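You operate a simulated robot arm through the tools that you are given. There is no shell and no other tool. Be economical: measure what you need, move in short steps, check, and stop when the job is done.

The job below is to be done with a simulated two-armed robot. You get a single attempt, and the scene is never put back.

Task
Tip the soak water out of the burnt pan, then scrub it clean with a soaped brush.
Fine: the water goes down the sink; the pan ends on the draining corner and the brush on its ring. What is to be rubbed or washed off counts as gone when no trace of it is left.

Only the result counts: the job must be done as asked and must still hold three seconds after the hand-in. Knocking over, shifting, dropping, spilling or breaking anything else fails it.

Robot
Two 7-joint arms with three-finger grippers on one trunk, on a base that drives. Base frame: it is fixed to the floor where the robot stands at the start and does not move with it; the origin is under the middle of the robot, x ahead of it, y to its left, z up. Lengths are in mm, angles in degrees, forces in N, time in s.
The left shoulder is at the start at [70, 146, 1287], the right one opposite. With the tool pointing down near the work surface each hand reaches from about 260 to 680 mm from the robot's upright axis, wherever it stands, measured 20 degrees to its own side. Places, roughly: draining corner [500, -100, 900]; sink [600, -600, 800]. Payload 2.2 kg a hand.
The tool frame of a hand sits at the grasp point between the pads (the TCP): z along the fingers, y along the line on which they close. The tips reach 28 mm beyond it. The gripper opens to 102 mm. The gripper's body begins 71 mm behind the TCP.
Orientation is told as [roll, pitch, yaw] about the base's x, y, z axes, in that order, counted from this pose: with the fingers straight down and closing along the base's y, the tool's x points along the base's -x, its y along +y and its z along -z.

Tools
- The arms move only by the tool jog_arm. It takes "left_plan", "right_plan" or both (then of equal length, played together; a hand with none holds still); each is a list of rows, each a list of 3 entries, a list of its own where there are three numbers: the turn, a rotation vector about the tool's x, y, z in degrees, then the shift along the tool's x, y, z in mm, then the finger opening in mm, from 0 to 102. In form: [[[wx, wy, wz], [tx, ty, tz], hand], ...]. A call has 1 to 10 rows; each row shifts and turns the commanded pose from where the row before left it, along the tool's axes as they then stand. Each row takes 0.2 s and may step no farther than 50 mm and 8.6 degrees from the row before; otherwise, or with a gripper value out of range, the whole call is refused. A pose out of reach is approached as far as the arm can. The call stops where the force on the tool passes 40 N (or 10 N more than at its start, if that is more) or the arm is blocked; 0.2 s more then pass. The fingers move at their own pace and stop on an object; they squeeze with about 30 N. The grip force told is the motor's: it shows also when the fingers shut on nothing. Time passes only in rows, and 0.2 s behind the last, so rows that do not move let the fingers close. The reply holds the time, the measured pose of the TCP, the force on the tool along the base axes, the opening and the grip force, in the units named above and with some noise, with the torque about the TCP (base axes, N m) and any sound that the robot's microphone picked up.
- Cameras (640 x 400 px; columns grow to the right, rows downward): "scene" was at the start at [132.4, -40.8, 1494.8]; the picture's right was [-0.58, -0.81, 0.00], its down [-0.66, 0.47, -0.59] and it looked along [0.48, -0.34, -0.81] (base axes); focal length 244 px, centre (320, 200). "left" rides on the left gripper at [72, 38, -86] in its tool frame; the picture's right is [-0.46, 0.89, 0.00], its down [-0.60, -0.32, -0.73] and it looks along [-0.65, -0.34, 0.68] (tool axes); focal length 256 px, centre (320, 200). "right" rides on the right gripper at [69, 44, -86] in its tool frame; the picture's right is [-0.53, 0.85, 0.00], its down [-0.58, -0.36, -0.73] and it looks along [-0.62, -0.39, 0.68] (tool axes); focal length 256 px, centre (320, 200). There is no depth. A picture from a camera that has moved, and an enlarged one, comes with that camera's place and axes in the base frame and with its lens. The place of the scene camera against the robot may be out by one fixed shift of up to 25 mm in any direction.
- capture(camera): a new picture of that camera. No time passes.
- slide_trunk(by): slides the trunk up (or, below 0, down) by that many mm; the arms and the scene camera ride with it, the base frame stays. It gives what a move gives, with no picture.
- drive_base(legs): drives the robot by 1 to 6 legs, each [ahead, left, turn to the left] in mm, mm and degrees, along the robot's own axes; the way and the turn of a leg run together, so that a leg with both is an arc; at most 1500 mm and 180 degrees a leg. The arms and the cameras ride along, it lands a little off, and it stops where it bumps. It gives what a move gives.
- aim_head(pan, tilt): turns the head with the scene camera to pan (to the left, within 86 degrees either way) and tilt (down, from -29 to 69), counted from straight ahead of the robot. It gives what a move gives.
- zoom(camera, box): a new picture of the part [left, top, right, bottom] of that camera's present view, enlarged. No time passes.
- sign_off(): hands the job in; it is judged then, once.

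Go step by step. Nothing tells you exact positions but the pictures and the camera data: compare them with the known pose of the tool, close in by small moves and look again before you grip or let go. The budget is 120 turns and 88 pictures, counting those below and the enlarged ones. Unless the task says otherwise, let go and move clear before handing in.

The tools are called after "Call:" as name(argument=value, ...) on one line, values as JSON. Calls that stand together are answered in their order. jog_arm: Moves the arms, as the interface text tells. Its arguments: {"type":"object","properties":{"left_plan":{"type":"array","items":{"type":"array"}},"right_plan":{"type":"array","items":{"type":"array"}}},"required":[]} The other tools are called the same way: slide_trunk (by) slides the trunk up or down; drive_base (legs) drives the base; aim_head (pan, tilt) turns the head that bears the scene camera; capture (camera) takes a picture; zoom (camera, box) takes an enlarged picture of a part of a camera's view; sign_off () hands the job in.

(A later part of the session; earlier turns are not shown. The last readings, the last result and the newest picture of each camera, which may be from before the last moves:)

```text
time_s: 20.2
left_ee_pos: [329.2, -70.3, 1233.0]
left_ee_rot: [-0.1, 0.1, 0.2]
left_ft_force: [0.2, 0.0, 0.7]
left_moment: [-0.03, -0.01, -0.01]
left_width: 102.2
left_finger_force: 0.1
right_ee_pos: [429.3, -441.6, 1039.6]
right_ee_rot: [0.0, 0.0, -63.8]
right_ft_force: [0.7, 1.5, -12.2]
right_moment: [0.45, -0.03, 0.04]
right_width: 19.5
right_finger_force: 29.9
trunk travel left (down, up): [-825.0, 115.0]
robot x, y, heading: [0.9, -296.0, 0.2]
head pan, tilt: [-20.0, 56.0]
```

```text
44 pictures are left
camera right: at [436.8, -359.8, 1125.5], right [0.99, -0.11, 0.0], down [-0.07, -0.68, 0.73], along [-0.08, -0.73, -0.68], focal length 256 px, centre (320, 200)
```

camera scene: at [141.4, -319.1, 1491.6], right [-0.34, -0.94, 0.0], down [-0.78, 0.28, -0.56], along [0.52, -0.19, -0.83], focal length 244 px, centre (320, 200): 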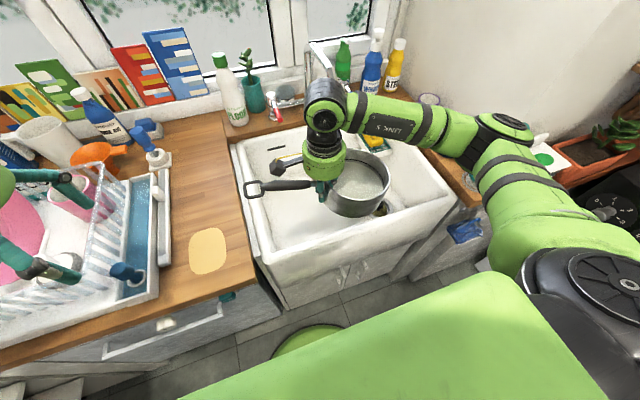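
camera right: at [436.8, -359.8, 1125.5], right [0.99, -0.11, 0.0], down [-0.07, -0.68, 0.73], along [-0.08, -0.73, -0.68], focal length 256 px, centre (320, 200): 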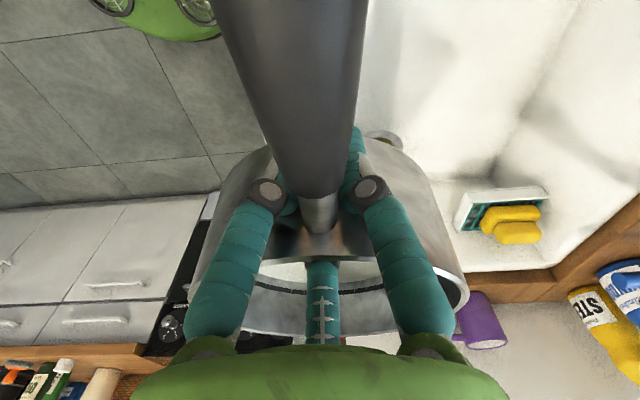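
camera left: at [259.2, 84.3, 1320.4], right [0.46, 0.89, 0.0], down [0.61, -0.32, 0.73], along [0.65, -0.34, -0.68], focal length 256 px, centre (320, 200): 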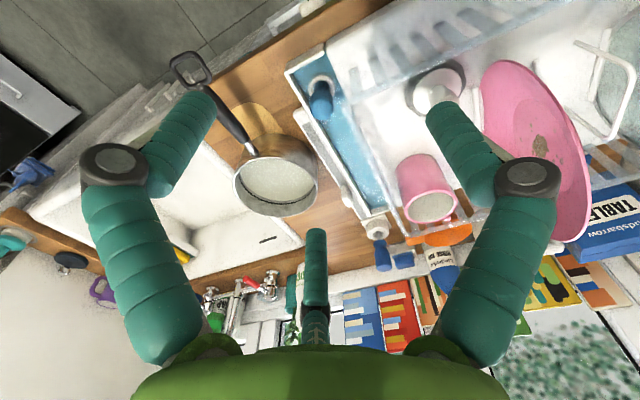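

The pan is level over the sink. Move 90 mm further in, then tip the far rim down gradually.

Call:
jog_arm(right_plan=[[[0, 0, 0], [-13, 27, 0], 0], [[0, 0, 0], [-13, 27, 0], 0], [[0, 0, 0], [-13, 27, 0], 0], [[0, 0, 0], [0, 0, 0], 0], [[-2, 3.46, 0], [0, 0, 0], 0], [[-2, 3.46, 0], [0, 0, 0], 0], [[-2, 3.46, 0], [0, 0, 0], 0], [[-2, 3.46, 0], [0, 0, 0], 0], [[-2, 3.46, 0], [0, 0, 0], 0], [[0, 0, 0], [0, 0, 0], 0]])

Call:
capture(camera="scene")

```text
time_s: 22.4
left_ee_pos: [328.9, -72.1, 1234.3]
left_ee_rot: [0.0, 0.2, 0.2]
left_ft_force: [0.2, 0.2, 0.3]
left_moment: [-0.02, 0.02, 0.0]
left_width: 101.9
left_finger_force: 0.1
right_ee_pos: [519.2, -443.2, 1038.3]
right_ee_rot: [10.3, 17.4, -62.5]
right_ft_force: [0.1, -0.3, -12.5]
right_moment: [0.4, 0.0, 0.0]
right_width: 19.4
right_finger_force: 30.5
trunk travel left (down, up): [-825.0, 115.0]
robot x, y, heading: [3.8, -297.9, 0.0]
head pan, tilt: [-20.0, 56.0]
```

```text
43 pictures are left
camera scene: at [141.8, -321.7, 1491.5], right [-0.34, -0.94, 0.0], down [-0.78, 0.28, -0.56], along [0.52, -0.19, -0.83], focal length 244 px, centre (320, 200)
```

scene: 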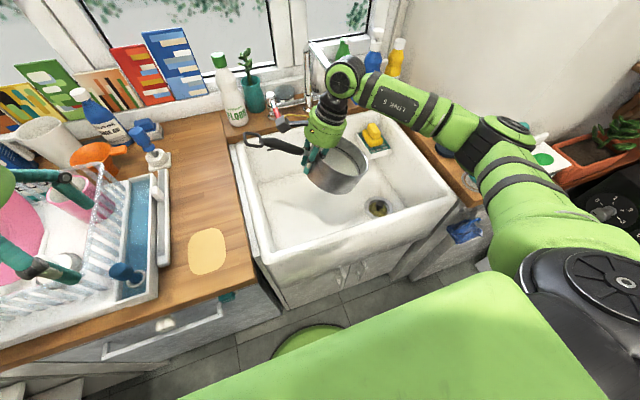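

Tilting as planned; continue tipping to about 90 degrees.

Call:
jog_arm(right_plan=[[[-3, 5.2, 0], [0, 0, 0], 0], [[-3, 5.2, 0], [0, 0, 0], 0], [[-3, 5.2, 0], [0, 0, 0], 0], [[-3, 5.2, 0], [0, 0, 0], 0], [[-3, 5.2, 0], [0, 0, 0], 0], [[-3.5, 6.06, 0], [0, 0, 0], 0], [[-3.5, 6.06, 0], [0, 0, 0], 0], [[-3.5, 6.06, 0], [0, 0, 0], 0], [[-3.5, 6.06, 0], [0, 0, 0], 0], [[0, 0, 0], [0, 0, 0], 0]])

Call:
capture(camera="scene")

```text
time_s: 24.6
left_ee_pos: [328.9, -72.7, 1236.9]
left_ee_rot: [0.0, 0.1, 0.1]
left_ft_force: [0.1, 0.5, 0.2]
left_moment: [0.0, 0.01, 0.03]
left_width: 101.8
left_finger_force: 0.1
right_ee_pos: [518.2, -442.8, 1039.4]
right_ee_rot: [67.0, 58.0, -23.5]
right_ft_force: [0.0, -0.3, -12.0]
right_moment: [0.05, -0.01, 0.01]
right_width: 20.5
right_finger_force: 29.8
trunk travel left (down, up): [-825.0, 115.0]
robot x, y, heading: [-0.9, -297.4, 0.0]
head pan, tilt: [-20.0, 56.0]
```

```text
42 pictures are left
camera scene: at [141.5, -321.8, 1491.6], right [-0.34, -0.94, 0.0], down [-0.78, 0.28, -0.56], along [0.52, -0.19, -0.83], focal length 244 px, centre (320, 200)
```

scene: 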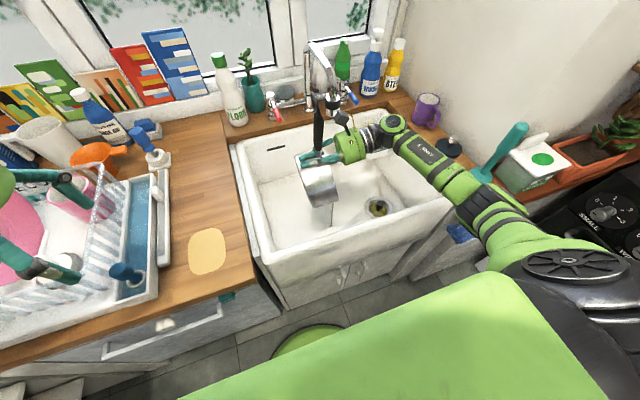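

Call:
jog_arm(right_plan=[[[-3.5, 6.06, 0], [0, 0, 0], 0], [[-3.5, 6.06, 0], [0, 0, 0], 0], [[-3.5, 6.06, 0], [0, 0, 0], 0], [[0, 0, 0], [0, 0, 0], 0], [[0, 0, 0], [0, 0, 0], 0], [[0, 0, 0], [0, 0, 0], 0], [[0, 0, 0], [0, 0, 0], 0], [[0, 0, 0], [0, 0, 0], 0], [[0, 0, 0], [0, 0, 0], 0], [[0, 0, 0], [0, 0, 0], 0]])

Call:
zoom(camera="scene", box=[230, 80, 470, 290])

```text
time_s: 26.8
left_ee_pos: [328.6, -73.4, 1235.4]
left_ee_rot: [0.0, 0.1, 0.2]
left_ft_force: [0.0, -0.5, 0.1]
left_moment: [0.0, 0.0, 0.01]
left_width: 102.2
left_finger_force: 0.1
right_ee_pos: [517.8, -442.7, 1039.7]
right_ee_rot: [107.8, 59.0, 11.5]
right_ft_force: [-0.1, 0.2, -8.3]
right_moment: [-0.08, 0.03, -0.02]
right_width: 20.7
right_finger_force: 30.1
trunk travel left (down, up): [-825.0, 115.0]
robot x, y, heading: [-1.9, -297.9, -0.1]
head pan, tilt: [-20.0, 56.0]
```

```text
1.90 times, centred on (350, 185) of scene
camera zoom: at [141.0, -321.6, 1491.6], right [-0.34, -0.94, 0.0], down [-0.78, 0.28, -0.56], along [0.53, -0.19, -0.83], focal length 464 px, centre (263, 229)
```

zoom: 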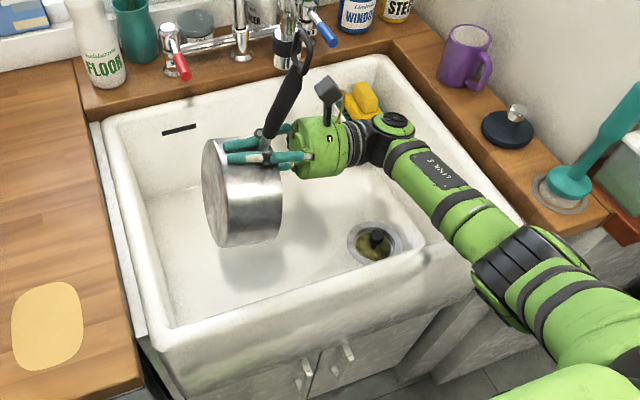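

Weight dropped to 8 N, the water is out in the sink. Rotate the pan back level.

Call:
jog_arm(right_plan=[[[3.5, -6.06, 0], [0, 0, 0], 0], [[3.5, -6.06, 0], [0, 0, 0], 0], [[3.5, -6.06, 0], [0, 0, 0], 0], [[3.5, -6.06, 0], [0, 0, 0], 0], [[3.5, -6.06, 0], [0, 0, 0], 0], [[3.5, -6.06, 0], [0, 0, 0], 0], [[3.5, -6.06, 0], [0, 0, 0], 0], [[0, 0, 0], [0, 0, 0], 0]])

Call:
jog_arm(right_plan=[[[3.5, -6.06, 0], [0, 0, 0], 0], [[3.5, -6.06, 0], [0, 0, 0], 0], [[3.5, -6.06, 0], [0, 0, 0], 0], [[3.5, -6.06, 0], [0, 0, 0], 0], [[3.5, -6.06, 0], [0, 0, 0], 0], [[3.5, -6.06, 0], [0, 0, 0], 0], [[3.5, -6.06, 0], [0, 0, 0], 0], [[0.6, -1, 0], [0, 0, 0], 0], [[0, 0, 0], [0, 0, 0], 0]])

Call:
capture(camera="right")

Call:
zoom(camera="scene", box=[230, 80, 470, 290])

```text
time_s: 28.6
left_ee_pos: [329.6, -72.3, 1235.4]
left_ee_rot: [0.0, 0.1, 0.2]
left_ft_force: [-0.3, -0.6, 0.0]
left_moment: [-0.01, 0.0, 0.0]
left_width: 102.2
left_finger_force: 0.1
right_ee_pos: [518.9, -442.4, 1038.8]
right_ee_rot: [30.7, 41.6, -51.9]
right_ft_force: [0.5, -0.7, -8.7]
right_moment: [0.2, -0.07, -0.05]
right_width: 21.1
right_finger_force: 29.8
trunk travel left (down, up): [-825.0, 115.0]
robot x, y, heading: [0.5, -300.6, 0.1]
head pan, tilt: [-20.0, 56.0]
```

```text
time_s: 30.6
left_ee_pos: [329.4, -72.8, 1235.5]
left_ee_rot: [0.1, 0.1, 0.2]
left_ft_force: [0.4, 0.8, 0.8]
left_moment: [0.0, 0.0, 0.01]
left_width: 101.7
left_finger_force: 0.1
right_ee_pos: [518.3, -443.7, 1040.4]
right_ee_rot: [-0.1, 0.0, -63.8]
right_ft_force: [-0.3, -0.9, -9.1]
right_moment: [0.32, -0.04, 0.01]
right_width: 19.5
right_finger_force: 30.0
trunk travel left (down, up): [-825.0, 115.0]
robot x, y, heading: [-0.5, -298.7, 0.1]
head pan, tilt: [-20.0, 56.0]
```

```text
40 pictures are left
camera right: at [526.4, -360.7, 1125.5], right [0.99, -0.11, 0.0], down [-0.07, -0.68, 0.73], along [-0.08, -0.73, -0.68], focal length 256 px, centre (320, 200)
```

right: 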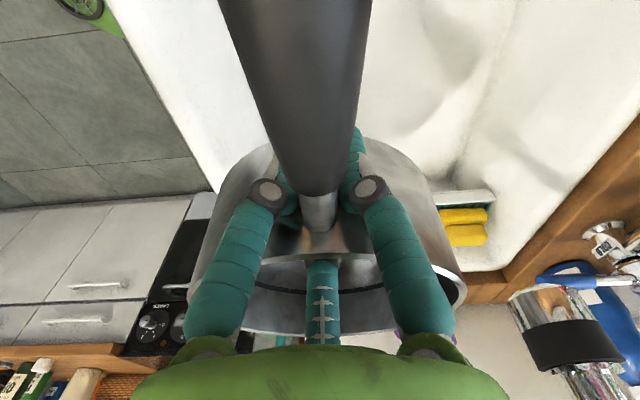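

```text
1.90 times, centred on (350, 185) of scene
camera zoom: at [140.9, -322.1, 1491.6], right [-0.34, -0.94, 0.0], down [-0.78, 0.28, -0.56], along [0.53, -0.19, -0.83], focal length 464 px, centre (263, 229)
```

zoom: 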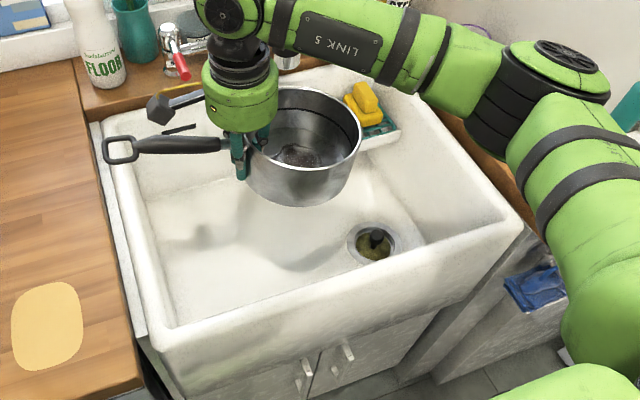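

The pan is empty; a burnt patch is on its bottom. Now carry it back to the wooden corner: retreat, drive left, and yaw the handle toward the front again.

Call:
jog_arm(right_plan=[[[0, 0, 0], [13, -27, -5], 0], [[0, 0, 0], [13, -27, 0], 0], [[0, 0, 0], [13, -27, 0], 0], [[0, 0, 0], [0, 0, 0], 0]])

Call:
drive_base(legs=[[0, 285, 0]])

Call:
jog_arm(right_plan=[[[0, 0, -8.5], [0, 0, 0], 0], [[0, 0, -8.5], [0, 0, 0], 0], [[0, 0, -8.5], [0, 0, 0], 0], [[0, 0, -8.5], [0, 0, 0], 0], [[0, 0, -8.5], [0, 0, 0], 0], [[0, 0, -8.5], [0, 0, 0], 0], [[0, 0, -8.5], [0, 0, 0], 0], [[0, 0, -8.5], [0, 0, 0], 0], [[0, 0, -8.5], [0, 0, 0], 0], [[0, 0, -8.5], [0, 0, 0], 0]])

Call:
capture(camera="scene")

```text
time_s: 31.6
left_ee_pos: [327.9, -72.8, 1235.4]
left_ee_rot: [0.0, 0.1, 0.2]
left_ft_force: [0.5, -0.5, 0.7]
left_moment: [0.02, 0.01, 0.02]
left_width: 102.0
left_finger_force: 0.0
right_ee_pos: [428.5, -443.5, 1045.0]
right_ee_rot: [0.0, 0.0, -63.9]
right_ft_force: [-0.4, -0.1, -7.6]
right_moment: [0.31, -0.04, -0.01]
right_width: 19.5
right_finger_force: 30.1
trunk travel left (down, up): [-825.0, 115.0]
robot x, y, heading: [-0.7, -299.1, 0.2]
head pan, tilt: [-20.0, 56.0]
```

```text
time_s: 33.6
left_ee_pos: [328.6, 208.7, 1235.0]
left_ee_rot: [0.1, 0.1, 0.3]
left_ft_force: [0.1, -0.3, -0.2]
left_moment: [0.01, -0.04, -0.03]
left_width: 101.9
left_finger_force: 0.1
right_ee_pos: [428.6, -161.9, 1045.1]
right_ee_rot: [-0.1, 0.1, -63.8]
right_ft_force: [0.3, -0.5, -7.8]
right_moment: [0.36, -0.03, 0.02]
right_width: 19.3
right_finger_force: 30.0
trunk travel left (down, up): [-825.0, 115.0]
robot x, y, heading: [0.4, -14.8, 0.0]
head pan, tilt: [-20.0, 56.0]
```

```text
time_s: 35.8
left_ee_pos: [327.9, 212.3, 1234.7]
left_ee_rot: [0.0, 0.1, 0.3]
left_ft_force: [1.1, -0.9, -0.1]
left_moment: [0.0, -0.03, -0.01]
left_width: 102.2
left_finger_force: 0.1
right_ee_pos: [427.6, -160.8, 1044.5]
right_ee_rot: [0.1, 0.1, 21.4]
right_ft_force: [0.4, 0.5, -7.2]
right_moment: [0.03, 0.3, -0.01]
right_width: 19.5
right_finger_force: 30.2
trunk travel left (down, up): [-825.0, 115.0]
robot x, y, heading: [-1.9, -14.4, 0.0]
head pan, tilt: [-20.0, 56.0]
```

```text
38 pictures are left
camera scene: at [140.2, -37.7, 1491.6], right [-0.34, -0.94, 0.0], down [-0.78, 0.28, -0.56], along [0.53, -0.19, -0.83], focal length 244 px, centre (320, 200)
```

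scene: 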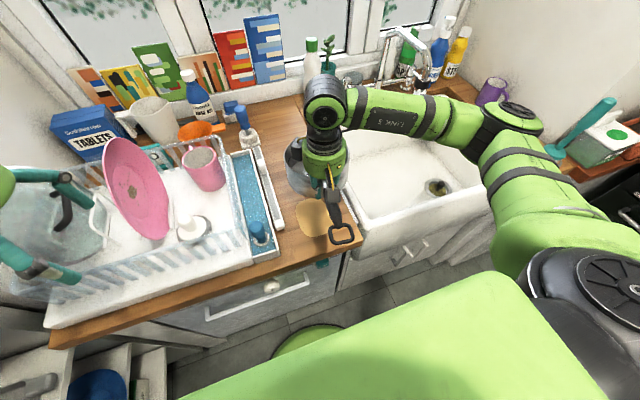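

Call:
jog_arm(right_plan=[[[0, 0, 0], [15, 20, 0], 0], [[0, 0, 0], [15, 20, 0], 0], [[0, 0, 0], [15, 19, 10], 0], [[0, 0, 0], [0, 0, 25], 0], [[0, 0, 0], [0, 0, 25], 0], [[0, 0, 0], [0, 0, 15], 0], [[0, 0, 0], [0, 0, 0], 0]])

Call:
zoom(camera="scene", box=[240, 130, 400, 280])

```text
time_s: 37.4
left_ee_pos: [327.6, 211.0, 1234.9]
left_ee_rot: [0.1, 0.1, 0.3]
left_ft_force: [0.3, 0.1, -0.3]
left_moment: [-0.01, 0.0, 0.01]
left_width: 101.9
left_finger_force: 0.0
right_ee_pos: [364.6, -121.7, 969.8]
right_ee_rot: [0.0, 0.0, 21.3]
right_ft_force: [0.5, 0.2, -8.9]
right_moment: [0.09, 0.31, 0.01]
right_width: 19.3
right_finger_force: 30.5
trunk travel left (down, up): [-825.0, 115.0]
robot x, y, heading: [0.5, -16.9, 0.0]
head pan, tilt: [-20.0, 56.0]
```

```text
2.67 times, centred on (320, 205) of scene
camera zoom: at [140.1, -37.7, 1491.7], right [-0.34, -0.94, 0.0], down [-0.78, 0.28, -0.56], along [0.53, -0.19, -0.83], focal length 650 px, centre (320, 187)
```

zoom: 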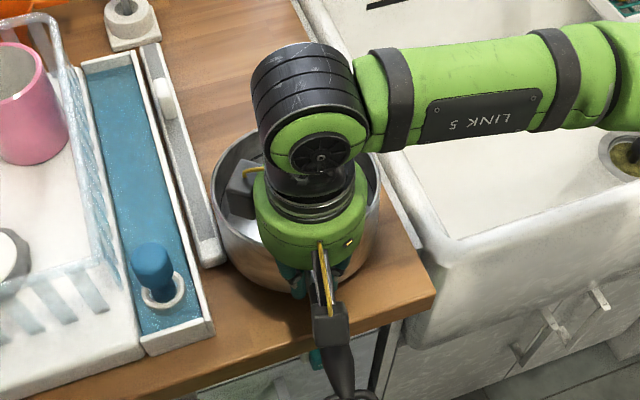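

Pan is near the white strip, so shift 15 mm right, then lower until it touches.

Call:
jog_arm(right_plan=[[[0, 0, 0], [5.4, -14, 0], 0], [[0, 0, 0], [0, 0, 10], 0], [[0, 0, 0], [0, 0, 6], 0], [[0, 0, 0], [0, 0, 5], 0], [[0, 0, 0], [0, 0, 0], 0]])

```text
time_s: 38.6
left_ee_pos: [326.3, 211.9, 1236.8]
left_ee_rot: [0.0, 0.1, 0.4]
left_ft_force: [0.0, 0.4, -0.6]
left_moment: [0.02, -0.01, 0.0]
left_width: 101.9
left_finger_force: 0.2
right_ee_pos: [364.1, -135.8, 949.1]
right_ee_rot: [-0.1, 0.0, 21.2]
right_ft_force: [-2.3, 0.2, -3.1]
right_moment: [0.1, -0.39, 0.07]
right_width: 21.2
right_finger_force: 29.9
trunk travel left (down, up): [-825.0, 115.0]
robot x, y, heading: [-3.2, -17.7, -0.0]
head pan, tilt: [-20.0, 56.0]
```

Call:
jog_arm(right_plan=[[[0, 0, 0], [0, 0, 3], 0], [[0, 0, 0], [0, 0, 3], 0], [[0, 0, 0], [0, 0, 0], 0]])

Call:
zoom(camera="scene", box=[240, 130, 400, 280])

```text
time_s: 39.4
left_ee_pos: [325.9, 211.0, 1236.5]
left_ee_rot: [0.0, 0.0, 0.3]
left_ft_force: [0.5, 0.6, 0.1]
left_moment: [0.0, 0.01, -0.03]
left_width: 102.1
left_finger_force: 0.0
right_ee_pos: [362.4, -137.1, 945.0]
right_ee_rot: [-0.1, -0.2, 21.2]
right_ft_force: [-2.3, -3.3, 17.2]
right_moment: [0.01, 0.2, -0.05]
right_width: 21.5
right_finger_force: 30.5
trunk travel left (down, up): [-825.0, 115.0]
robot x, y, heading: [-1.4, -19.8, 0.1]
head pan, tilt: [-20.0, 56.0]
```

```text
2.67 times, centred on (320, 205) of scene
camera zoom: at [136.6, -37.7, 1492.3], right [-0.34, -0.94, 0.0], down [-0.78, 0.28, -0.56], along [0.53, -0.19, -0.83], focal length 650 px, centre (320, 187)
```

zoom: 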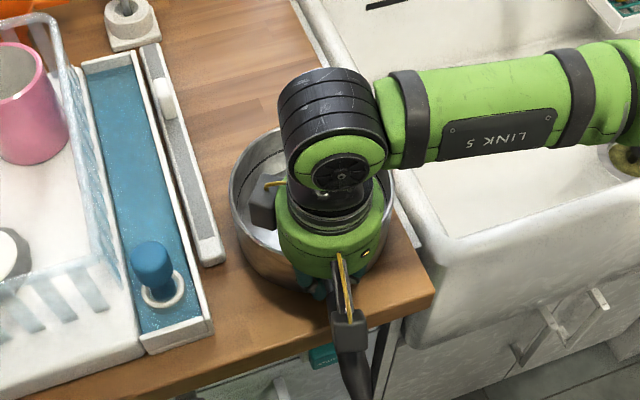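

The pan rests on the corner. Release and rise clear.

Call:
jog_arm(right_plan=[[[0, 0, 0], [0, 0, -2], 0], [[0, 0, 0], [0, 0, 0], 40], [[0, 0, 0], [0, 0, 0], 60], [[0, 0, 0], [0, 0, 0], 60], [[0, 0, 0], [0, 0, -20], 70], [[0, 0, -8], [0, 0, -40], 70], [[0, 0, 8], [0, -20, -40], 80], [[0, 0, 8], [0, -30, -40], 80], [[0, 0, 6], [0, -40, 0], 80], [[0, 0, 7], [0, -40, 0], 80]])

Call:
zoom(camera="scene", box=[240, 130, 400, 280])

```text
time_s: 41.6
left_ee_pos: [326.5, 209.7, 1237.1]
left_ee_rot: [0.0, -0.1, 0.2]
left_ft_force: [-0.2, -0.2, -0.3]
left_moment: [0.02, 0.02, -0.02]
left_width: 102.0
left_finger_force: 0.1
right_ee_pos: [397.7, -262.2, 1085.9]
right_ee_rot: [0.1, 0.0, 0.1]
right_ft_force: [0.4, -0.6, 0.7]
right_moment: [-0.01, -0.04, -0.06]
right_width: 80.0
right_finger_force: 0.1
trunk travel left (down, up): [-825.0, 115.0]
robot x, y, heading: [1.3, -14.3, 0.2]
head pan, tilt: [-20.0, 56.0]
```

```text
2.67 times, centred on (320, 205) of scene
camera zoom: at [138.2, -39.5, 1491.8], right [-0.34, -0.94, 0.0], down [-0.78, 0.28, -0.56], along [0.53, -0.19, -0.83], focal length 650 px, centre (320, 187)
```

zoom: 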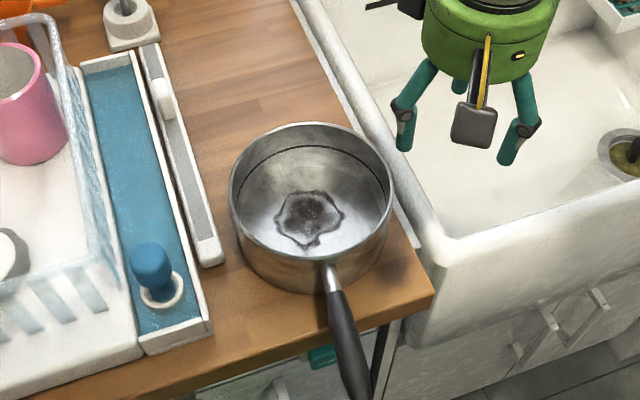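

The burnt patch is clear to see in the pan's centre. Now drive right to the brush, arms raised, and look.

Call:
jog_arm(right_plan=[[[0, 0, 0], [20, -20, -35], 102], [[0, 0, 0], [20, 0, -35], 102], [[0, 0, 0], [20, 0, -30], 102], [[0, 0, 0], [0, 0, 0], 102]])

Call:
aim_head(pan=-40, tilt=50)

Call:
drive_base(legs=[[0, -300, 0], [0, -320, 0]])

Call:
capture(camera="scene")

Call:
capture(camera="right")

```text
time_s: 42.6
left_ee_pos: [327.7, 211.9, 1234.6]
left_ee_rot: [-0.1, 0.1, 0.2]
left_ft_force: [0.6, 0.6, -0.5]
left_moment: [0.0, -0.02, -0.01]
left_width: 101.6
left_finger_force: 0.1
right_ee_pos: [339.3, -281.3, 1186.9]
right_ee_rot: [-0.1, 0.0, 0.2]
right_ft_force: [0.5, 0.2, 0.2]
right_moment: [-0.02, 0.0, 0.02]
right_width: 101.9
right_finger_force: 0.1
trunk travel left (down, up): [-825.0, 115.0]
robot x, y, heading: [0.3, -17.0, -0.1]
head pan, tilt: [-20.0, 56.0]
```

```text
time_s: 43.4
left_ee_pos: [327.5, 211.4, 1235.7]
left_ee_rot: [0.0, 0.0, 0.4]
left_ft_force: [-0.4, 0.1, -0.1]
left_moment: [-0.02, 0.01, -0.01]
left_width: 102.2
left_finger_force: 0.1
right_ee_pos: [337.7, -281.9, 1185.9]
right_ee_rot: [-0.1, 0.1, 0.2]
right_ft_force: [0.0, 0.5, -0.3]
right_moment: [0.02, -0.04, -0.03]
right_width: 102.0
right_finger_force: 0.1
trunk travel left (down, up): [-825.0, 115.0]
robot x, y, heading: [0.8, -16.3, -0.1]
head pan, tilt: [-40.0, 50.0]
```

```text
time_s: 47.2
left_ee_pos: [327.9, -406.2, 1234.7]
left_ee_rot: [-0.2, 0.1, 0.2]
left_ft_force: [0.4, 0.8, 0.4]
left_moment: [-0.07, -0.02, -0.02]
left_width: 102.0
left_finger_force: 0.0
right_ee_pos: [338.0, -900.0, 1186.0]
right_ee_rot: [-0.3, -0.1, 0.1]
right_ft_force: [-0.8, -0.1, 0.4]
right_moment: [0.01, 0.02, 0.01]
right_width: 101.7
right_finger_force: 0.0
trunk travel left (down, up): [-825.0, 115.0]
robot x, y, heading: [-1.4, -635.0, 0.1]
head pan, tilt: [-40.0, 50.0]
```

```text
34 pictures are left
camera scene: at [132.1, -680.3, 1499.6], right [-0.64, -0.77, 0.0], down [-0.59, 0.49, -0.64], along [0.49, -0.41, -0.77], focal length 244 px, centre (320, 200)
```

scene: 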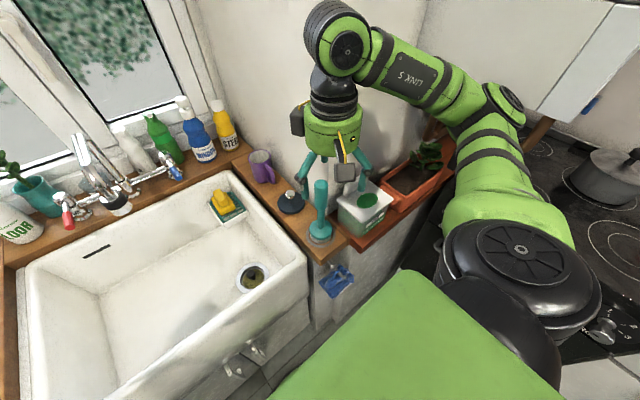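

```text
33 pictures are left
camera right: at [268.7, -854.4, 1272.2], right [0.53, 0.85, 0.0], down [0.58, -0.36, 0.73], along [0.62, -0.39, -0.68], focal length 256 px, centre (320, 200)
```

right: 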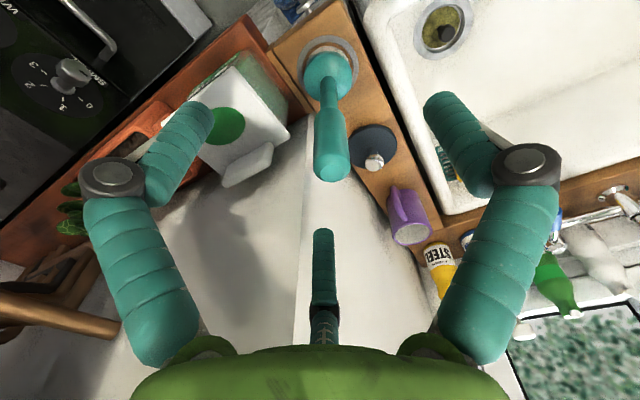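

The brush stands upright: base ≈ [382,-912], handle top ≈ [398,-920,1099]. Move the hand above it and look.

Call:
jog_arm(right_plan=[[[0, 0, 0], [-28, -9, 15], 90], [[0, 0, 0], [-27, -9, 15], 90], [[0, 0, 0], [0, 0, 0], 90]])

Call:
capture(camera="right")

Call:
zoom(camera="scene", box=[260, 100, 420, 260])

```text
time_s: 48.0
left_ee_pos: [328.0, -409.0, 1235.6]
left_ee_rot: [0.0, 0.0, 0.1]
left_ft_force: [0.1, 0.6, -0.4]
left_moment: [-0.01, -0.02, 0.01]
left_width: 102.2
left_finger_force: 0.1
right_ee_pos: [391.5, -920.0, 1155.5]
right_ee_rot: [-0.1, 0.0, 0.1]
right_ft_force: [0.8, -0.3, 0.2]
right_moment: [0.01, -0.05, 0.01]
right_width: 89.9
right_finger_force: 0.1
trunk travel left (down, up): [-825.0, 115.0]
robot x, y, heading: [1.4, -636.3, 0.1]
head pan, tilt: [-40.0, 50.0]
```

```text
32 pictures are left
camera right: at [322.4, -874.8, 1241.3], right [0.53, 0.85, 0.0], down [0.58, -0.36, 0.73], along [0.62, -0.39, -0.68], focal length 256 px, centre (320, 200)
```

right: 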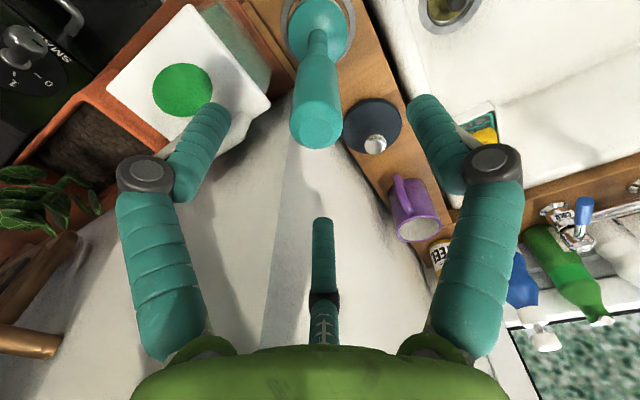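

```text
2.50 times, centred on (340, 180) of scene
camera zoom: at [131.0, -683.8, 1499.6], right [-0.64, -0.77, 0.0], down [-0.59, 0.49, -0.64], along [0.49, -0.41, -0.77], focal length 609 px, centre (270, 250)
```

zoom: 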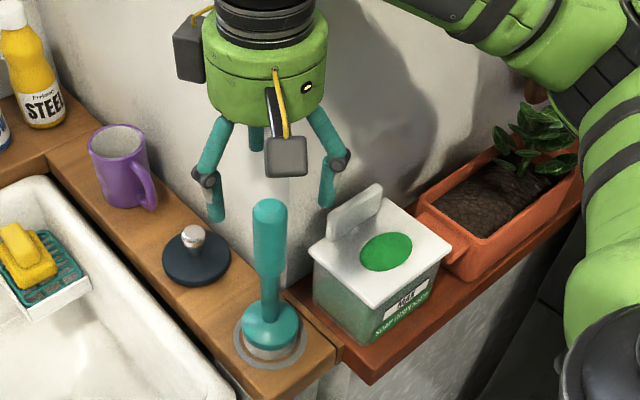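

The handle leans about 10° (top ≈ [401,-927,1089], head ≈ [379,-911]). Align the hand to it and descend partly.

Call:
jog_arm(right_plan=[[[0, 0, 0], [-19, -13, 0], 90], [[-3.25, 4.25, 0], [0, 0, 0], 90], [[-3.25, 4.25, 0], [0, 0, 0], 90], [[0, 0, 0], [0, 0, 25], 90], [[0, 0, 0], [0, 0, 25], 90], [[0, 0, 0], [0, 0, 0], 90]])

Call:
capture(camera="right")

```text
time_s: 49.4
left_ee_pos: [316.8, -395.9, 1236.5]
left_ee_rot: [-0.8, -0.5, 0.2]
left_ft_force: [-0.2, 0.6, -0.2]
left_moment: [0.04, 0.01, -0.01]
left_width: 102.0
left_finger_force: 0.0
right_ee_pos: [393.8, -913.4, 1116.1]
right_ee_rot: [5.7, 7.6, 0.8]
right_ft_force: [-0.6, 0.0, -0.6]
right_moment: [0.01, 0.03, 0.0]
right_width: 89.9
right_finger_force: 0.0
trunk travel left (down, up): [-825.0, 115.0]
robot x, y, heading: [0.6, -633.0, 0.0]
head pan, tilt: [-40.0, 50.0]
```

```text
30 pictures are left
camera right: at [336.1, -879.4, 1213.5], right [0.53, 0.85, 0.01], down [0.67, -0.43, 0.61], along [0.52, -0.31, -0.79], focal length 256 px, centre (320, 200)
```

right: 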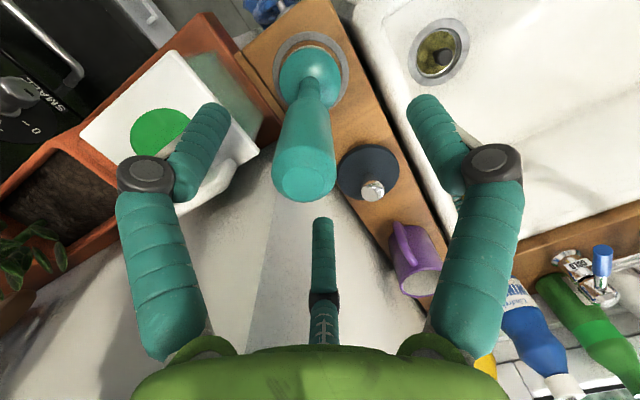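

Call:
jog_arm(right_plan=[[[0, 0, 0], [0, 0, 0], 90], [[0, 0, 0], [0, 0, 0], 90]])

Call:
capture(camera="scene")

```text
time_s: 50.0
left_ee_pos: [316.7, -396.3, 1237.6]
left_ee_rot: [-0.7, -0.6, 0.2]
left_ft_force: [-0.2, -0.2, 0.6]
left_moment: [-0.01, -0.03, 0.02]
left_width: 102.1
left_finger_force: 0.1
right_ee_pos: [393.4, -913.1, 1115.0]
right_ee_rot: [5.7, 7.7, 0.7]
right_ft_force: [0.8, 0.9, -0.5]
right_moment: [-0.01, 0.0, 0.03]
right_width: 89.9
right_finger_force: 0.1
trunk travel left (down, up): [-825.0, 115.0]
robot x, y, heading: [-2.5, -632.0, 0.0]
head pan, tilt: [-40.0, 50.0]
```

```text
29 pictures are left
camera scene: at [116.9, -667.7, 1501.2], right [-0.64, -0.77, 0.0], down [-0.58, 0.48, -0.65], along [0.5, -0.42, -0.76], focal length 244 px, centre (320, 200)
```

scene: 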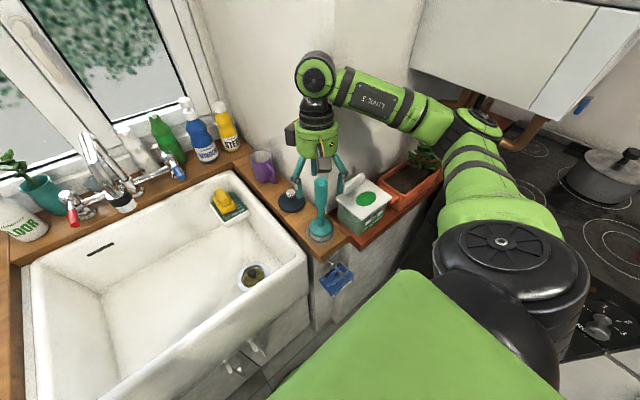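

The elbow is pressing on something at its front-right (the trunk tilts slightly). I'll rise, back the base off 130 mm and 40 mm left, and approach again.

Call:
jog_arm(right_plan=[[[0, 0, 0], [0, 0, -25], 90], [[0, 0, 0], [0, 0, -25], 90], [[0, 0, 0], [10, 10, -10], 90], [[0, 0, 0], [0, 0, 0], 90]])

Call:
drive_base(legs=[[-130, 40, 0]])

```text
time_s: 51.0
left_ee_pos: [317.8, -399.9, 1237.4]
left_ee_rot: [-0.6, -0.5, 0.1]
left_ft_force: [1.2, -0.3, 0.1]
left_moment: [0.03, 0.01, -0.02]
left_width: 102.1
left_finger_force: 0.1
right_ee_pos: [392.2, -912.0, 1176.2]
right_ee_rot: [5.7, 8.0, 0.9]
right_ft_force: [1.3, -0.1, -0.2]
right_moment: [-0.02, 0.03, 0.01]
right_width: 89.8
right_finger_force: 0.0
trunk travel left (down, up): [-825.0, 115.0]
robot x, y, heading: [1.5, -634.2, -0.0]
head pan, tilt: [-40.0, 50.0]
```

```text
time_s: 52.3
left_ee_pos: [202.3, -369.9, 1234.6]
left_ee_rot: [0.0, 0.1, 0.1]
left_ft_force: [0.2, -0.5, 1.0]
left_moment: [-0.01, 0.01, -0.01]
left_width: 101.8
left_finger_force: 0.0
right_ee_pos: [276.5, -884.9, 1168.2]
right_ee_rot: [6.5, 8.6, 0.5]
right_ft_force: [0.4, -0.2, -0.2]
right_moment: [0.01, 0.04, 0.01]
right_width: 90.0
right_finger_force: 0.1
trunk travel left (down, up): [-825.0, 115.0]
robot x, y, heading: [-128.7, -594.8, 0.2]
head pan, tilt: [-40.0, 50.0]
```

Call:
jog_arm(right_plan=[[[0, 0, 0], [-45, -17, -4], 90], [[0, 0, 0], [-45, -17, -4], 90], [[0, 0, 0], [-45, -17, -3], 90], [[0, 0, 0], [0, 0, 25], 90], [[0, 0, 0], [0, 0, 20], 90], [[0, 0, 0], [0, 0, 0], 90]])

Call:
capture(camera="right")

```text
time_s: 53.7
left_ee_pos: [196.4, -358.6, 1234.9]
left_ee_rot: [-0.7, -0.2, 0.1]
left_ft_force: [0.3, -0.2, -0.1]
left_moment: [0.03, 0.0, 0.01]
left_width: 102.1
left_finger_force: 0.0
right_ee_pos: [400.5, -918.1, 1114.7]
right_ee_rot: [5.9, 8.3, 0.7]
right_ft_force: [-0.1, 0.2, -0.2]
right_moment: [-0.02, 0.01, 0.02]
right_width: 89.8
right_finger_force: 0.0
trunk travel left (down, up): [-825.0, 115.0]
robot x, y, heading: [-129.3, -598.0, 0.1]
head pan, tilt: [-40.0, 50.0]
```

```text
28 pictures are left
camera right: at [343.4, -883.8, 1213.1], right [0.53, 0.85, 0.01], down [0.67, -0.43, 0.6], along [0.51, -0.31, -0.8], focal length 256 px, centre (320, 200)
```

right: 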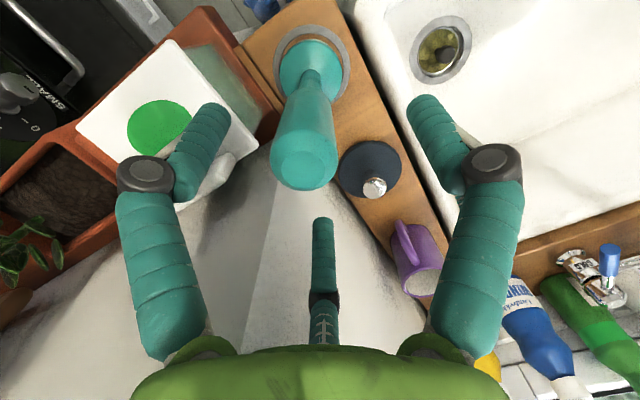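

There's still a slight push on the elbow. I'll retract, turn the robot 30° to the right so the elbow swings back from the wall, and re-approach.

Call:
jog_arm(right_plan=[[[0, 0, 0], [0, 0, -25], 90], [[0, 0, 0], [0, 0, -30], 90], [[0, 0, 0], [37, 30, 0], 90], [[0, 0, 0], [37, 30, 0], 90], [[0, 0, 0], [37, 30, 0], 90], [[0, 0, 0], [37, 30, 0], 90], [[0, 0, 0], [0, 0, 0], 90]])

Call:
drive_base(legs=[[0, 0, -30], [83, 115, 0]])

Call:
aim_head(pan=-20, tilt=50)

Call:
capture(camera="scene")

```text
time_s: 55.3
left_ee_pos: [200.4, -368.9, 1235.1]
left_ee_rot: [-0.1, -0.1, 0.1]
left_ft_force: [0.5, 0.4, 0.5]
left_moment: [-0.03, 0.02, 0.0]
left_width: 101.8
left_finger_force: 0.0
right_ee_pos: [266.2, -816.9, 1199.4]
right_ee_rot: [6.4, 8.5, 0.5]
right_ft_force: [-0.4, 0.0, -0.7]
right_moment: [-0.02, -0.02, 0.01]
right_width: 90.1
right_finger_force: 0.1
trunk travel left (down, up): [-825.0, 115.0]
robot x, y, heading: [-126.4, -597.6, 0.2]
head pan, tilt: [-40.0, 50.0]
```

```text
time_s: 58.1
left_ee_pos: [395.3, -510.9, 1236.6]
left_ee_rot: [0.1, -0.1, -30.3]
left_ft_force: [0.3, 0.4, -0.1]
left_moment: [0.03, -0.01, 0.01]
left_width: 101.7
left_finger_force: 0.2
right_ee_pos: [225.1, -933.0, 1199.7]
right_ee_rot: [6.6, 8.3, -29.9]
right_ft_force: [0.0, 0.2, 0.2]
right_moment: [0.03, -0.04, -0.02]
right_width: 89.9
right_finger_force: 0.0
trunk travel left (down, up): [-825.0, 115.0]
robot x, y, heading: [0.8, -537.3, -30.3]
head pan, tilt: [-40.0, 50.0]
```

```text
time_s: 58.9
left_ee_pos: [398.5, -508.8, 1235.3]
left_ee_rot: [-0.1, 0.1, -30.3]
left_ft_force: [0.5, 0.6, 0.2]
left_moment: [0.0, 0.02, -0.05]
left_width: 102.1
left_finger_force: 0.1
right_ee_pos: [228.0, -931.2, 1199.4]
right_ee_rot: [6.5, 8.6, -30.0]
right_ft_force: [0.9, 0.5, 0.6]
right_moment: [-0.04, 0.0, 0.02]
right_width: 90.0
right_finger_force: 0.1
trunk travel left (down, up): [-825.0, 115.0]
robot x, y, heading: [1.6, -539.1, -30.4]
head pan, tilt: [-20.0, 50.0]
```

```text
27 pictures are left
camera scene: at [116.2, -621.5, 1499.5], right [-0.77, -0.64, 0.0], down [-0.49, 0.59, -0.64], along [0.41, -0.5, -0.77], focal length 244 px, centre (320, 200)
```

scene: 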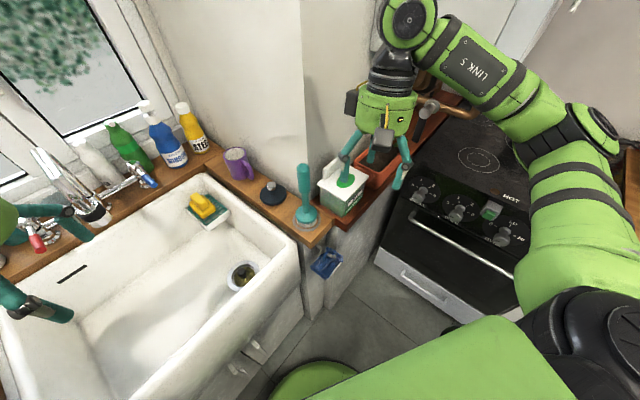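

Call:
jog_arm(right_plan=[[[1.12, 0.85, -7.35], [0, 0, 0], 90], [[1.12, 0.85, -7.35], [0, 0, 0], 90], [[1.12, 0.85, -7.35], [0, 0, 0], 90], [[1.12, 0.85, -7.35], [0, 0, 0], 90], [[0, 0, 0], [-47, -2.7, 4.4], 90], [[0, 0, 0], [-47, -2.7, 4.4], 90], [[0, 0, 0], [-47, -2.7, 4.4], 90], [[0, 0, 0], [-47, -2.7, 4.4], 90], [[0, 0, 0], [0, 0, 45], 90], [[0, 0, 0], [0, 0, 0], 90]])

Call:
capture(camera="right")

```text
time_s: 61.1
left_ee_pos: [401.5, -498.1, 1235.4]
left_ee_rot: [-0.6, -0.1, -30.1]
left_ft_force: [-0.5, -0.5, 0.7]
left_moment: [0.04, -0.02, 0.01]
left_width: 102.0
left_finger_force: 0.0
right_ee_pos: [410.1, -917.6, 1109.7]
right_ee_rot: [5.8, 8.9, 0.7]
right_ft_force: [0.2, 0.1, 0.0]
right_moment: [-0.01, 0.0, 0.0]
right_width: 90.0
right_finger_force: 0.1
trunk travel left (down, up): [-825.0, 115.0]
robot x, y, heading: [2.3, -538.4, -30.2]
head pan, tilt: [-20.0, 50.0]
```

```text
26 pictures are left
camera right: at [354.1, -883.1, 1209.3], right [0.53, 0.85, 0.0], down [0.68, -0.43, 0.59], along [0.5, -0.31, -0.81], focal length 256 px, centre (320, 200)
```

right: 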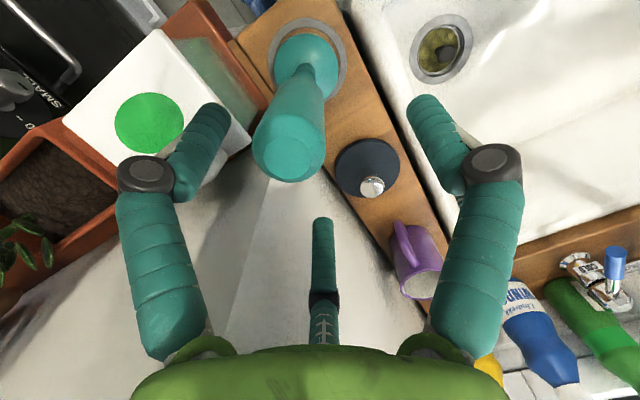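

The hand body tilted into the wall behind is what pushes. I'll grip with an upright hand instead: rise, untilt, recentre.

Call:
jog_arm(right_plan=[[[0, 0, 0], [0, 0, -45], 90], [[3.25, -4.25, 0], [0, 0, 0], 90], [[3.25, -4.25, 0], [0, 0, 0], 90], [[0, 0, 0], [17, 14, 0], 90], [[0, 0, 0], [0, 0, 0], 90]])

```text
time_s: 62.3
left_ee_pos: [401.7, -508.3, 1235.2]
left_ee_rot: [-0.2, 0.1, -30.3]
left_ft_force: [0.2, 0.6, 0.2]
left_moment: [-0.07, 0.06, -0.01]
left_width: 102.1
left_finger_force: 0.1
right_ee_pos: [395.6, -923.5, 1154.0]
right_ee_rot: [-0.3, 0.2, -0.5]
right_ft_force: [0.5, 0.8, -0.3]
right_moment: [-0.05, 0.03, 0.03]
right_width: 90.2
right_finger_force: 0.0
trunk travel left (down, up): [-825.0, 115.0]
robot x, y, heading: [0.1, -537.8, -30.4]
head pan, tilt: [-20.0, 50.0]
```

Call:
jog_arm(right_plan=[[[0, 0, 0], [0, 0, 25], 90], [[0, 0, 0], [0, 0, 25], 90], [[0, 0, 0], [0, 0, 20], 90], [[0, 0, 0], [0, 0, 0], 90]])

Call:
capture(camera="right")

```text
time_s: 63.3
left_ee_pos: [396.6, -510.5, 1235.3]
left_ee_rot: [0.1, 0.0, -30.3]
left_ft_force: [0.2, -0.7, -1.1]
left_moment: [-0.01, 0.05, 0.03]
left_width: 102.0
left_finger_force: 0.3
right_ee_pos: [392.5, -924.9, 1082.6]
right_ee_rot: [-0.2, 0.1, -0.5]
right_ft_force: [-0.8, -0.2, 0.2]
right_moment: [0.02, 0.0, -0.02]
right_width: 89.8
right_finger_force: 0.1
trunk travel left (down, up): [-825.0, 115.0]
robot x, y, heading: [-1.0, -540.2, -30.4]
head pan, tilt: [-20.0, 50.0]
```

```text
25 pictures are left
camera right: at [323.5, -880.3, 1167.9], right [0.54, 0.84, 0.0], down [0.58, -0.37, 0.73], along [0.61, -0.4, -0.68], focal length 256 px, centre (320, 200)
```

right: 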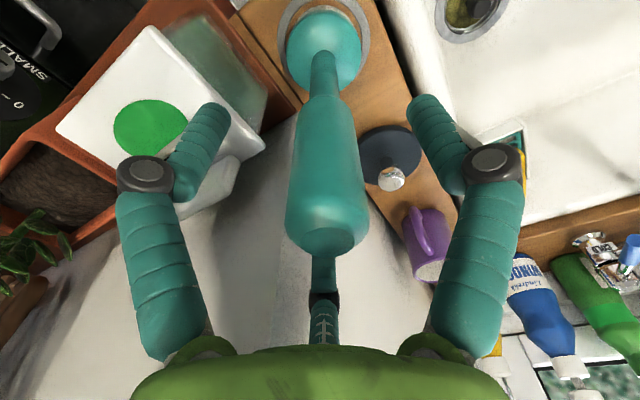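

Call:
jog_arm(right_plan=[[[0, 0, 0], [-7, -2, 12], 90], [[0, 0, 0], [0, 0, 12], 90], [[0, 0, 0], [0, 0, 12], 90], [[0, 0, 0], [0, 0, 0], 90], [[0, 0, 0], [0, 0, 0], 50], [[0, 0, 0], [0, 0, 0], 20], [[0, 0, 0], [0, 0, 0], 0], [[0, 0, 0], [0, 0, 0], 0], [[0, 0, 0], [0, 0, 0], 0]])

Call:
capture(camera="right")

```text
time_s: 65.3
left_ee_pos: [396.2, -509.0, 1236.0]
left_ee_rot: [-0.2, 0.0, -30.3]
left_ft_force: [0.5, 0.1, -0.2]
left_moment: [0.02, 0.03, -0.03]
left_width: 101.9
left_finger_force: 0.0
right_ee_pos: [400.6, -926.3, 1048.5]
right_ee_rot: [-0.2, 0.0, -0.5]
right_ft_force: [1.9, 0.3, 10.9]
right_moment: [0.21, -0.12, 0.1]
right_width: 33.7
right_finger_force: 29.4
trunk travel left (down, up): [-825.0, 115.0]
robot x, y, heading: [2.7, -537.4, -30.4]
head pan, tilt: [-20.0, 50.0]
```

```text
24 pictures are left
camera right: at [330.7, -881.6, 1133.7], right [0.54, 0.84, 0.0], down [0.57, -0.37, 0.73], along [0.61, -0.4, -0.68], focal length 256 px, centre (320, 200)
```

right: 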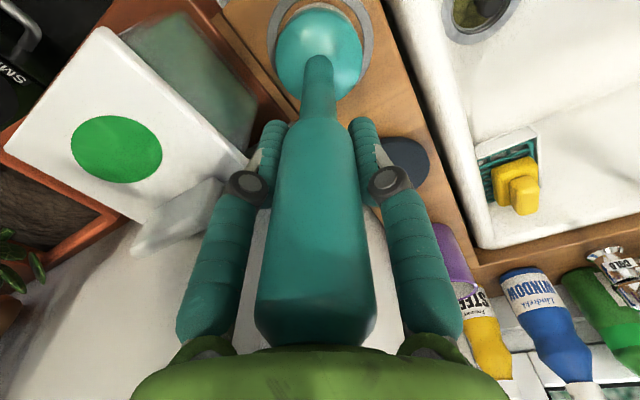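

Brush gripped. Lift it, and carry it above the dispenser's green dot, estimated at [343,-1043,997].

Call:
jog_arm(right_plan=[[[0, 0, 0], [0, 0, -15], 0], [[0, 0, 0], [0, 0, -30], 0], [[0, 0, 0], [0, 0, -45], 0], [[0, 0, 0], [0, 0, -45], 0], [[0, 0, 0], [0, 0, -35], 0], [[0, 0, 0], [11.7, -43, 0], 0], [[0, 0, 0], [11.7, -43, 0], 0], [[0, 0, 0], [11.7, -43, 0], 0], [[0, 0, 0], [0, 0, 40], 0], [[0, 0, 0], [0, 0, 0], 0]])

Call:
capture(camera="right")

Call:
zoom(camera="scene", box=[260, 100, 420, 260])

```text
time_s: 67.3
left_ee_pos: [391.4, -506.0, 1237.0]
left_ee_rot: [-0.1, -0.2, -30.3]
left_ft_force: [-0.8, -1.0, -0.4]
left_moment: [0.09, -0.03, -0.01]
left_width: 101.9
left_finger_force: 0.1
right_ee_pos: [374.9, -990.6, 1203.9]
right_ee_rot: [0.1, -0.2, 1.4]
right_ft_force: [-16.7, 36.9, -6.1]
right_moment: [-2.96, -1.19, 2.1]
right_width: 33.9
right_finger_force: 30.1
right hand out of reach, approached as far as the arm can: row 7, 8
trunk travel left (down, up): [-825.0, 115.0]
robot x, y, heading: [-0.5, -537.5, -30.4]
head pan, tilt: [-20.0, 50.0]
stopped in row 9 (right hand): the force on the tool passed its limit at 45 N (the readings are from after the stop); the commanded pose is now the measured one
```

```text
23 pictures are left
camera right: at [304.1, -947.9, 1289.8], right [0.51, 0.86, 0.0], down [0.58, -0.35, 0.73], along [0.63, -0.37, -0.68], focal length 256 px, centre (320, 200)
```

right: 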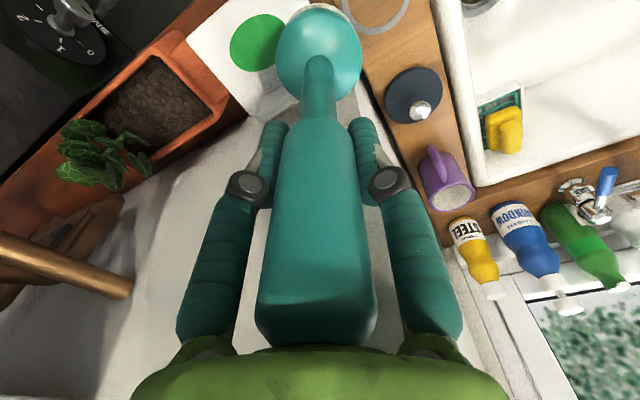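

```text
2.50 times, centred on (340, 180) of scene
camera zoom: at [107.6, -616.2, 1500.1], right [-0.77, -0.64, 0.0], down [-0.48, 0.59, -0.65], along [0.41, -0.5, -0.76], focal length 609 px, centre (270, 250)
```

zoom: 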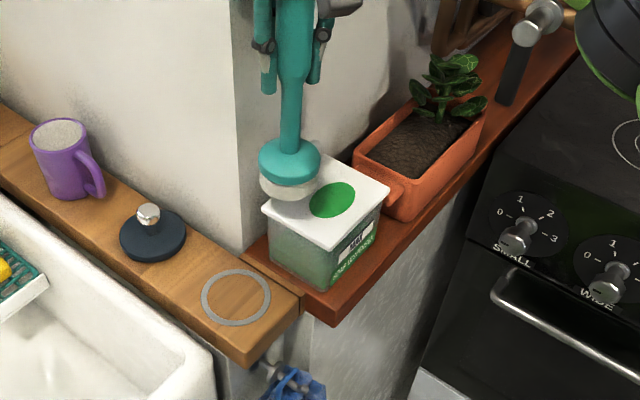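

The hand grazed the wall corner and the arm was near its limit. I'll pull back, drive closer, and lean the hand toward the robot for the press.

Call:
jog_arm(right_plan=[[[0, 0, 0], [25, 10, -5], 0], [[0, 0, 0], [40, 25, -10], 0], [[0, 0, 0], [40, 25, 0], 0], [[0, 0, 0], [40, 25, 0], 0], [[0, 0, 0], [0, 20, 0], 0], [[0, 0, 0], [0, 0, 0], 0]])

Call:
drive_base(legs=[[80, -139, 0]])

```text
time_s: 68.7
left_ee_pos: [399.0, -509.0, 1235.8]
left_ee_rot: [-0.1, 0.1, -30.2]
left_ft_force: [0.9, -0.4, -1.2]
left_moment: [-0.01, 0.05, 0.02]
left_width: 102.0
left_finger_force: 0.0
right_ee_pos: [236.1, -896.3, 1215.2]
right_ee_rot: [-0.2, -0.2, -0.1]
right_ft_force: [-0.1, 0.4, 0.0]
right_moment: [-0.01, -0.01, -0.01]
right_width: 33.7
right_finger_force: 30.0
trunk travel left (down, up): [-825.0, 115.0]
robot x, y, heading: [3.2, -538.2, -30.0]
head pan, tilt: [-20.0, 50.0]
```

```text
time_s: 70.1
left_ee_pos: [397.1, -670.9, 1235.6]
left_ee_rot: [-0.1, 0.1, -30.4]
left_ft_force: [-0.2, 0.6, 0.1]
left_moment: [0.01, 0.02, 0.0]
left_width: 102.1
left_finger_force: 0.1
right_ee_pos: [232.9, -1058.5, 1215.4]
right_ee_rot: [-0.1, -0.3, -0.4]
right_ft_force: [-0.8, -0.6, -0.6]
right_moment: [-0.01, 0.03, 0.02]
right_width: 33.8
right_finger_force: 30.2
trunk travel left (down, up): [-825.0, 115.0]
robot x, y, heading: [-5.0, -700.5, -30.7]
head pan, tilt: [-20.0, 50.0]
```

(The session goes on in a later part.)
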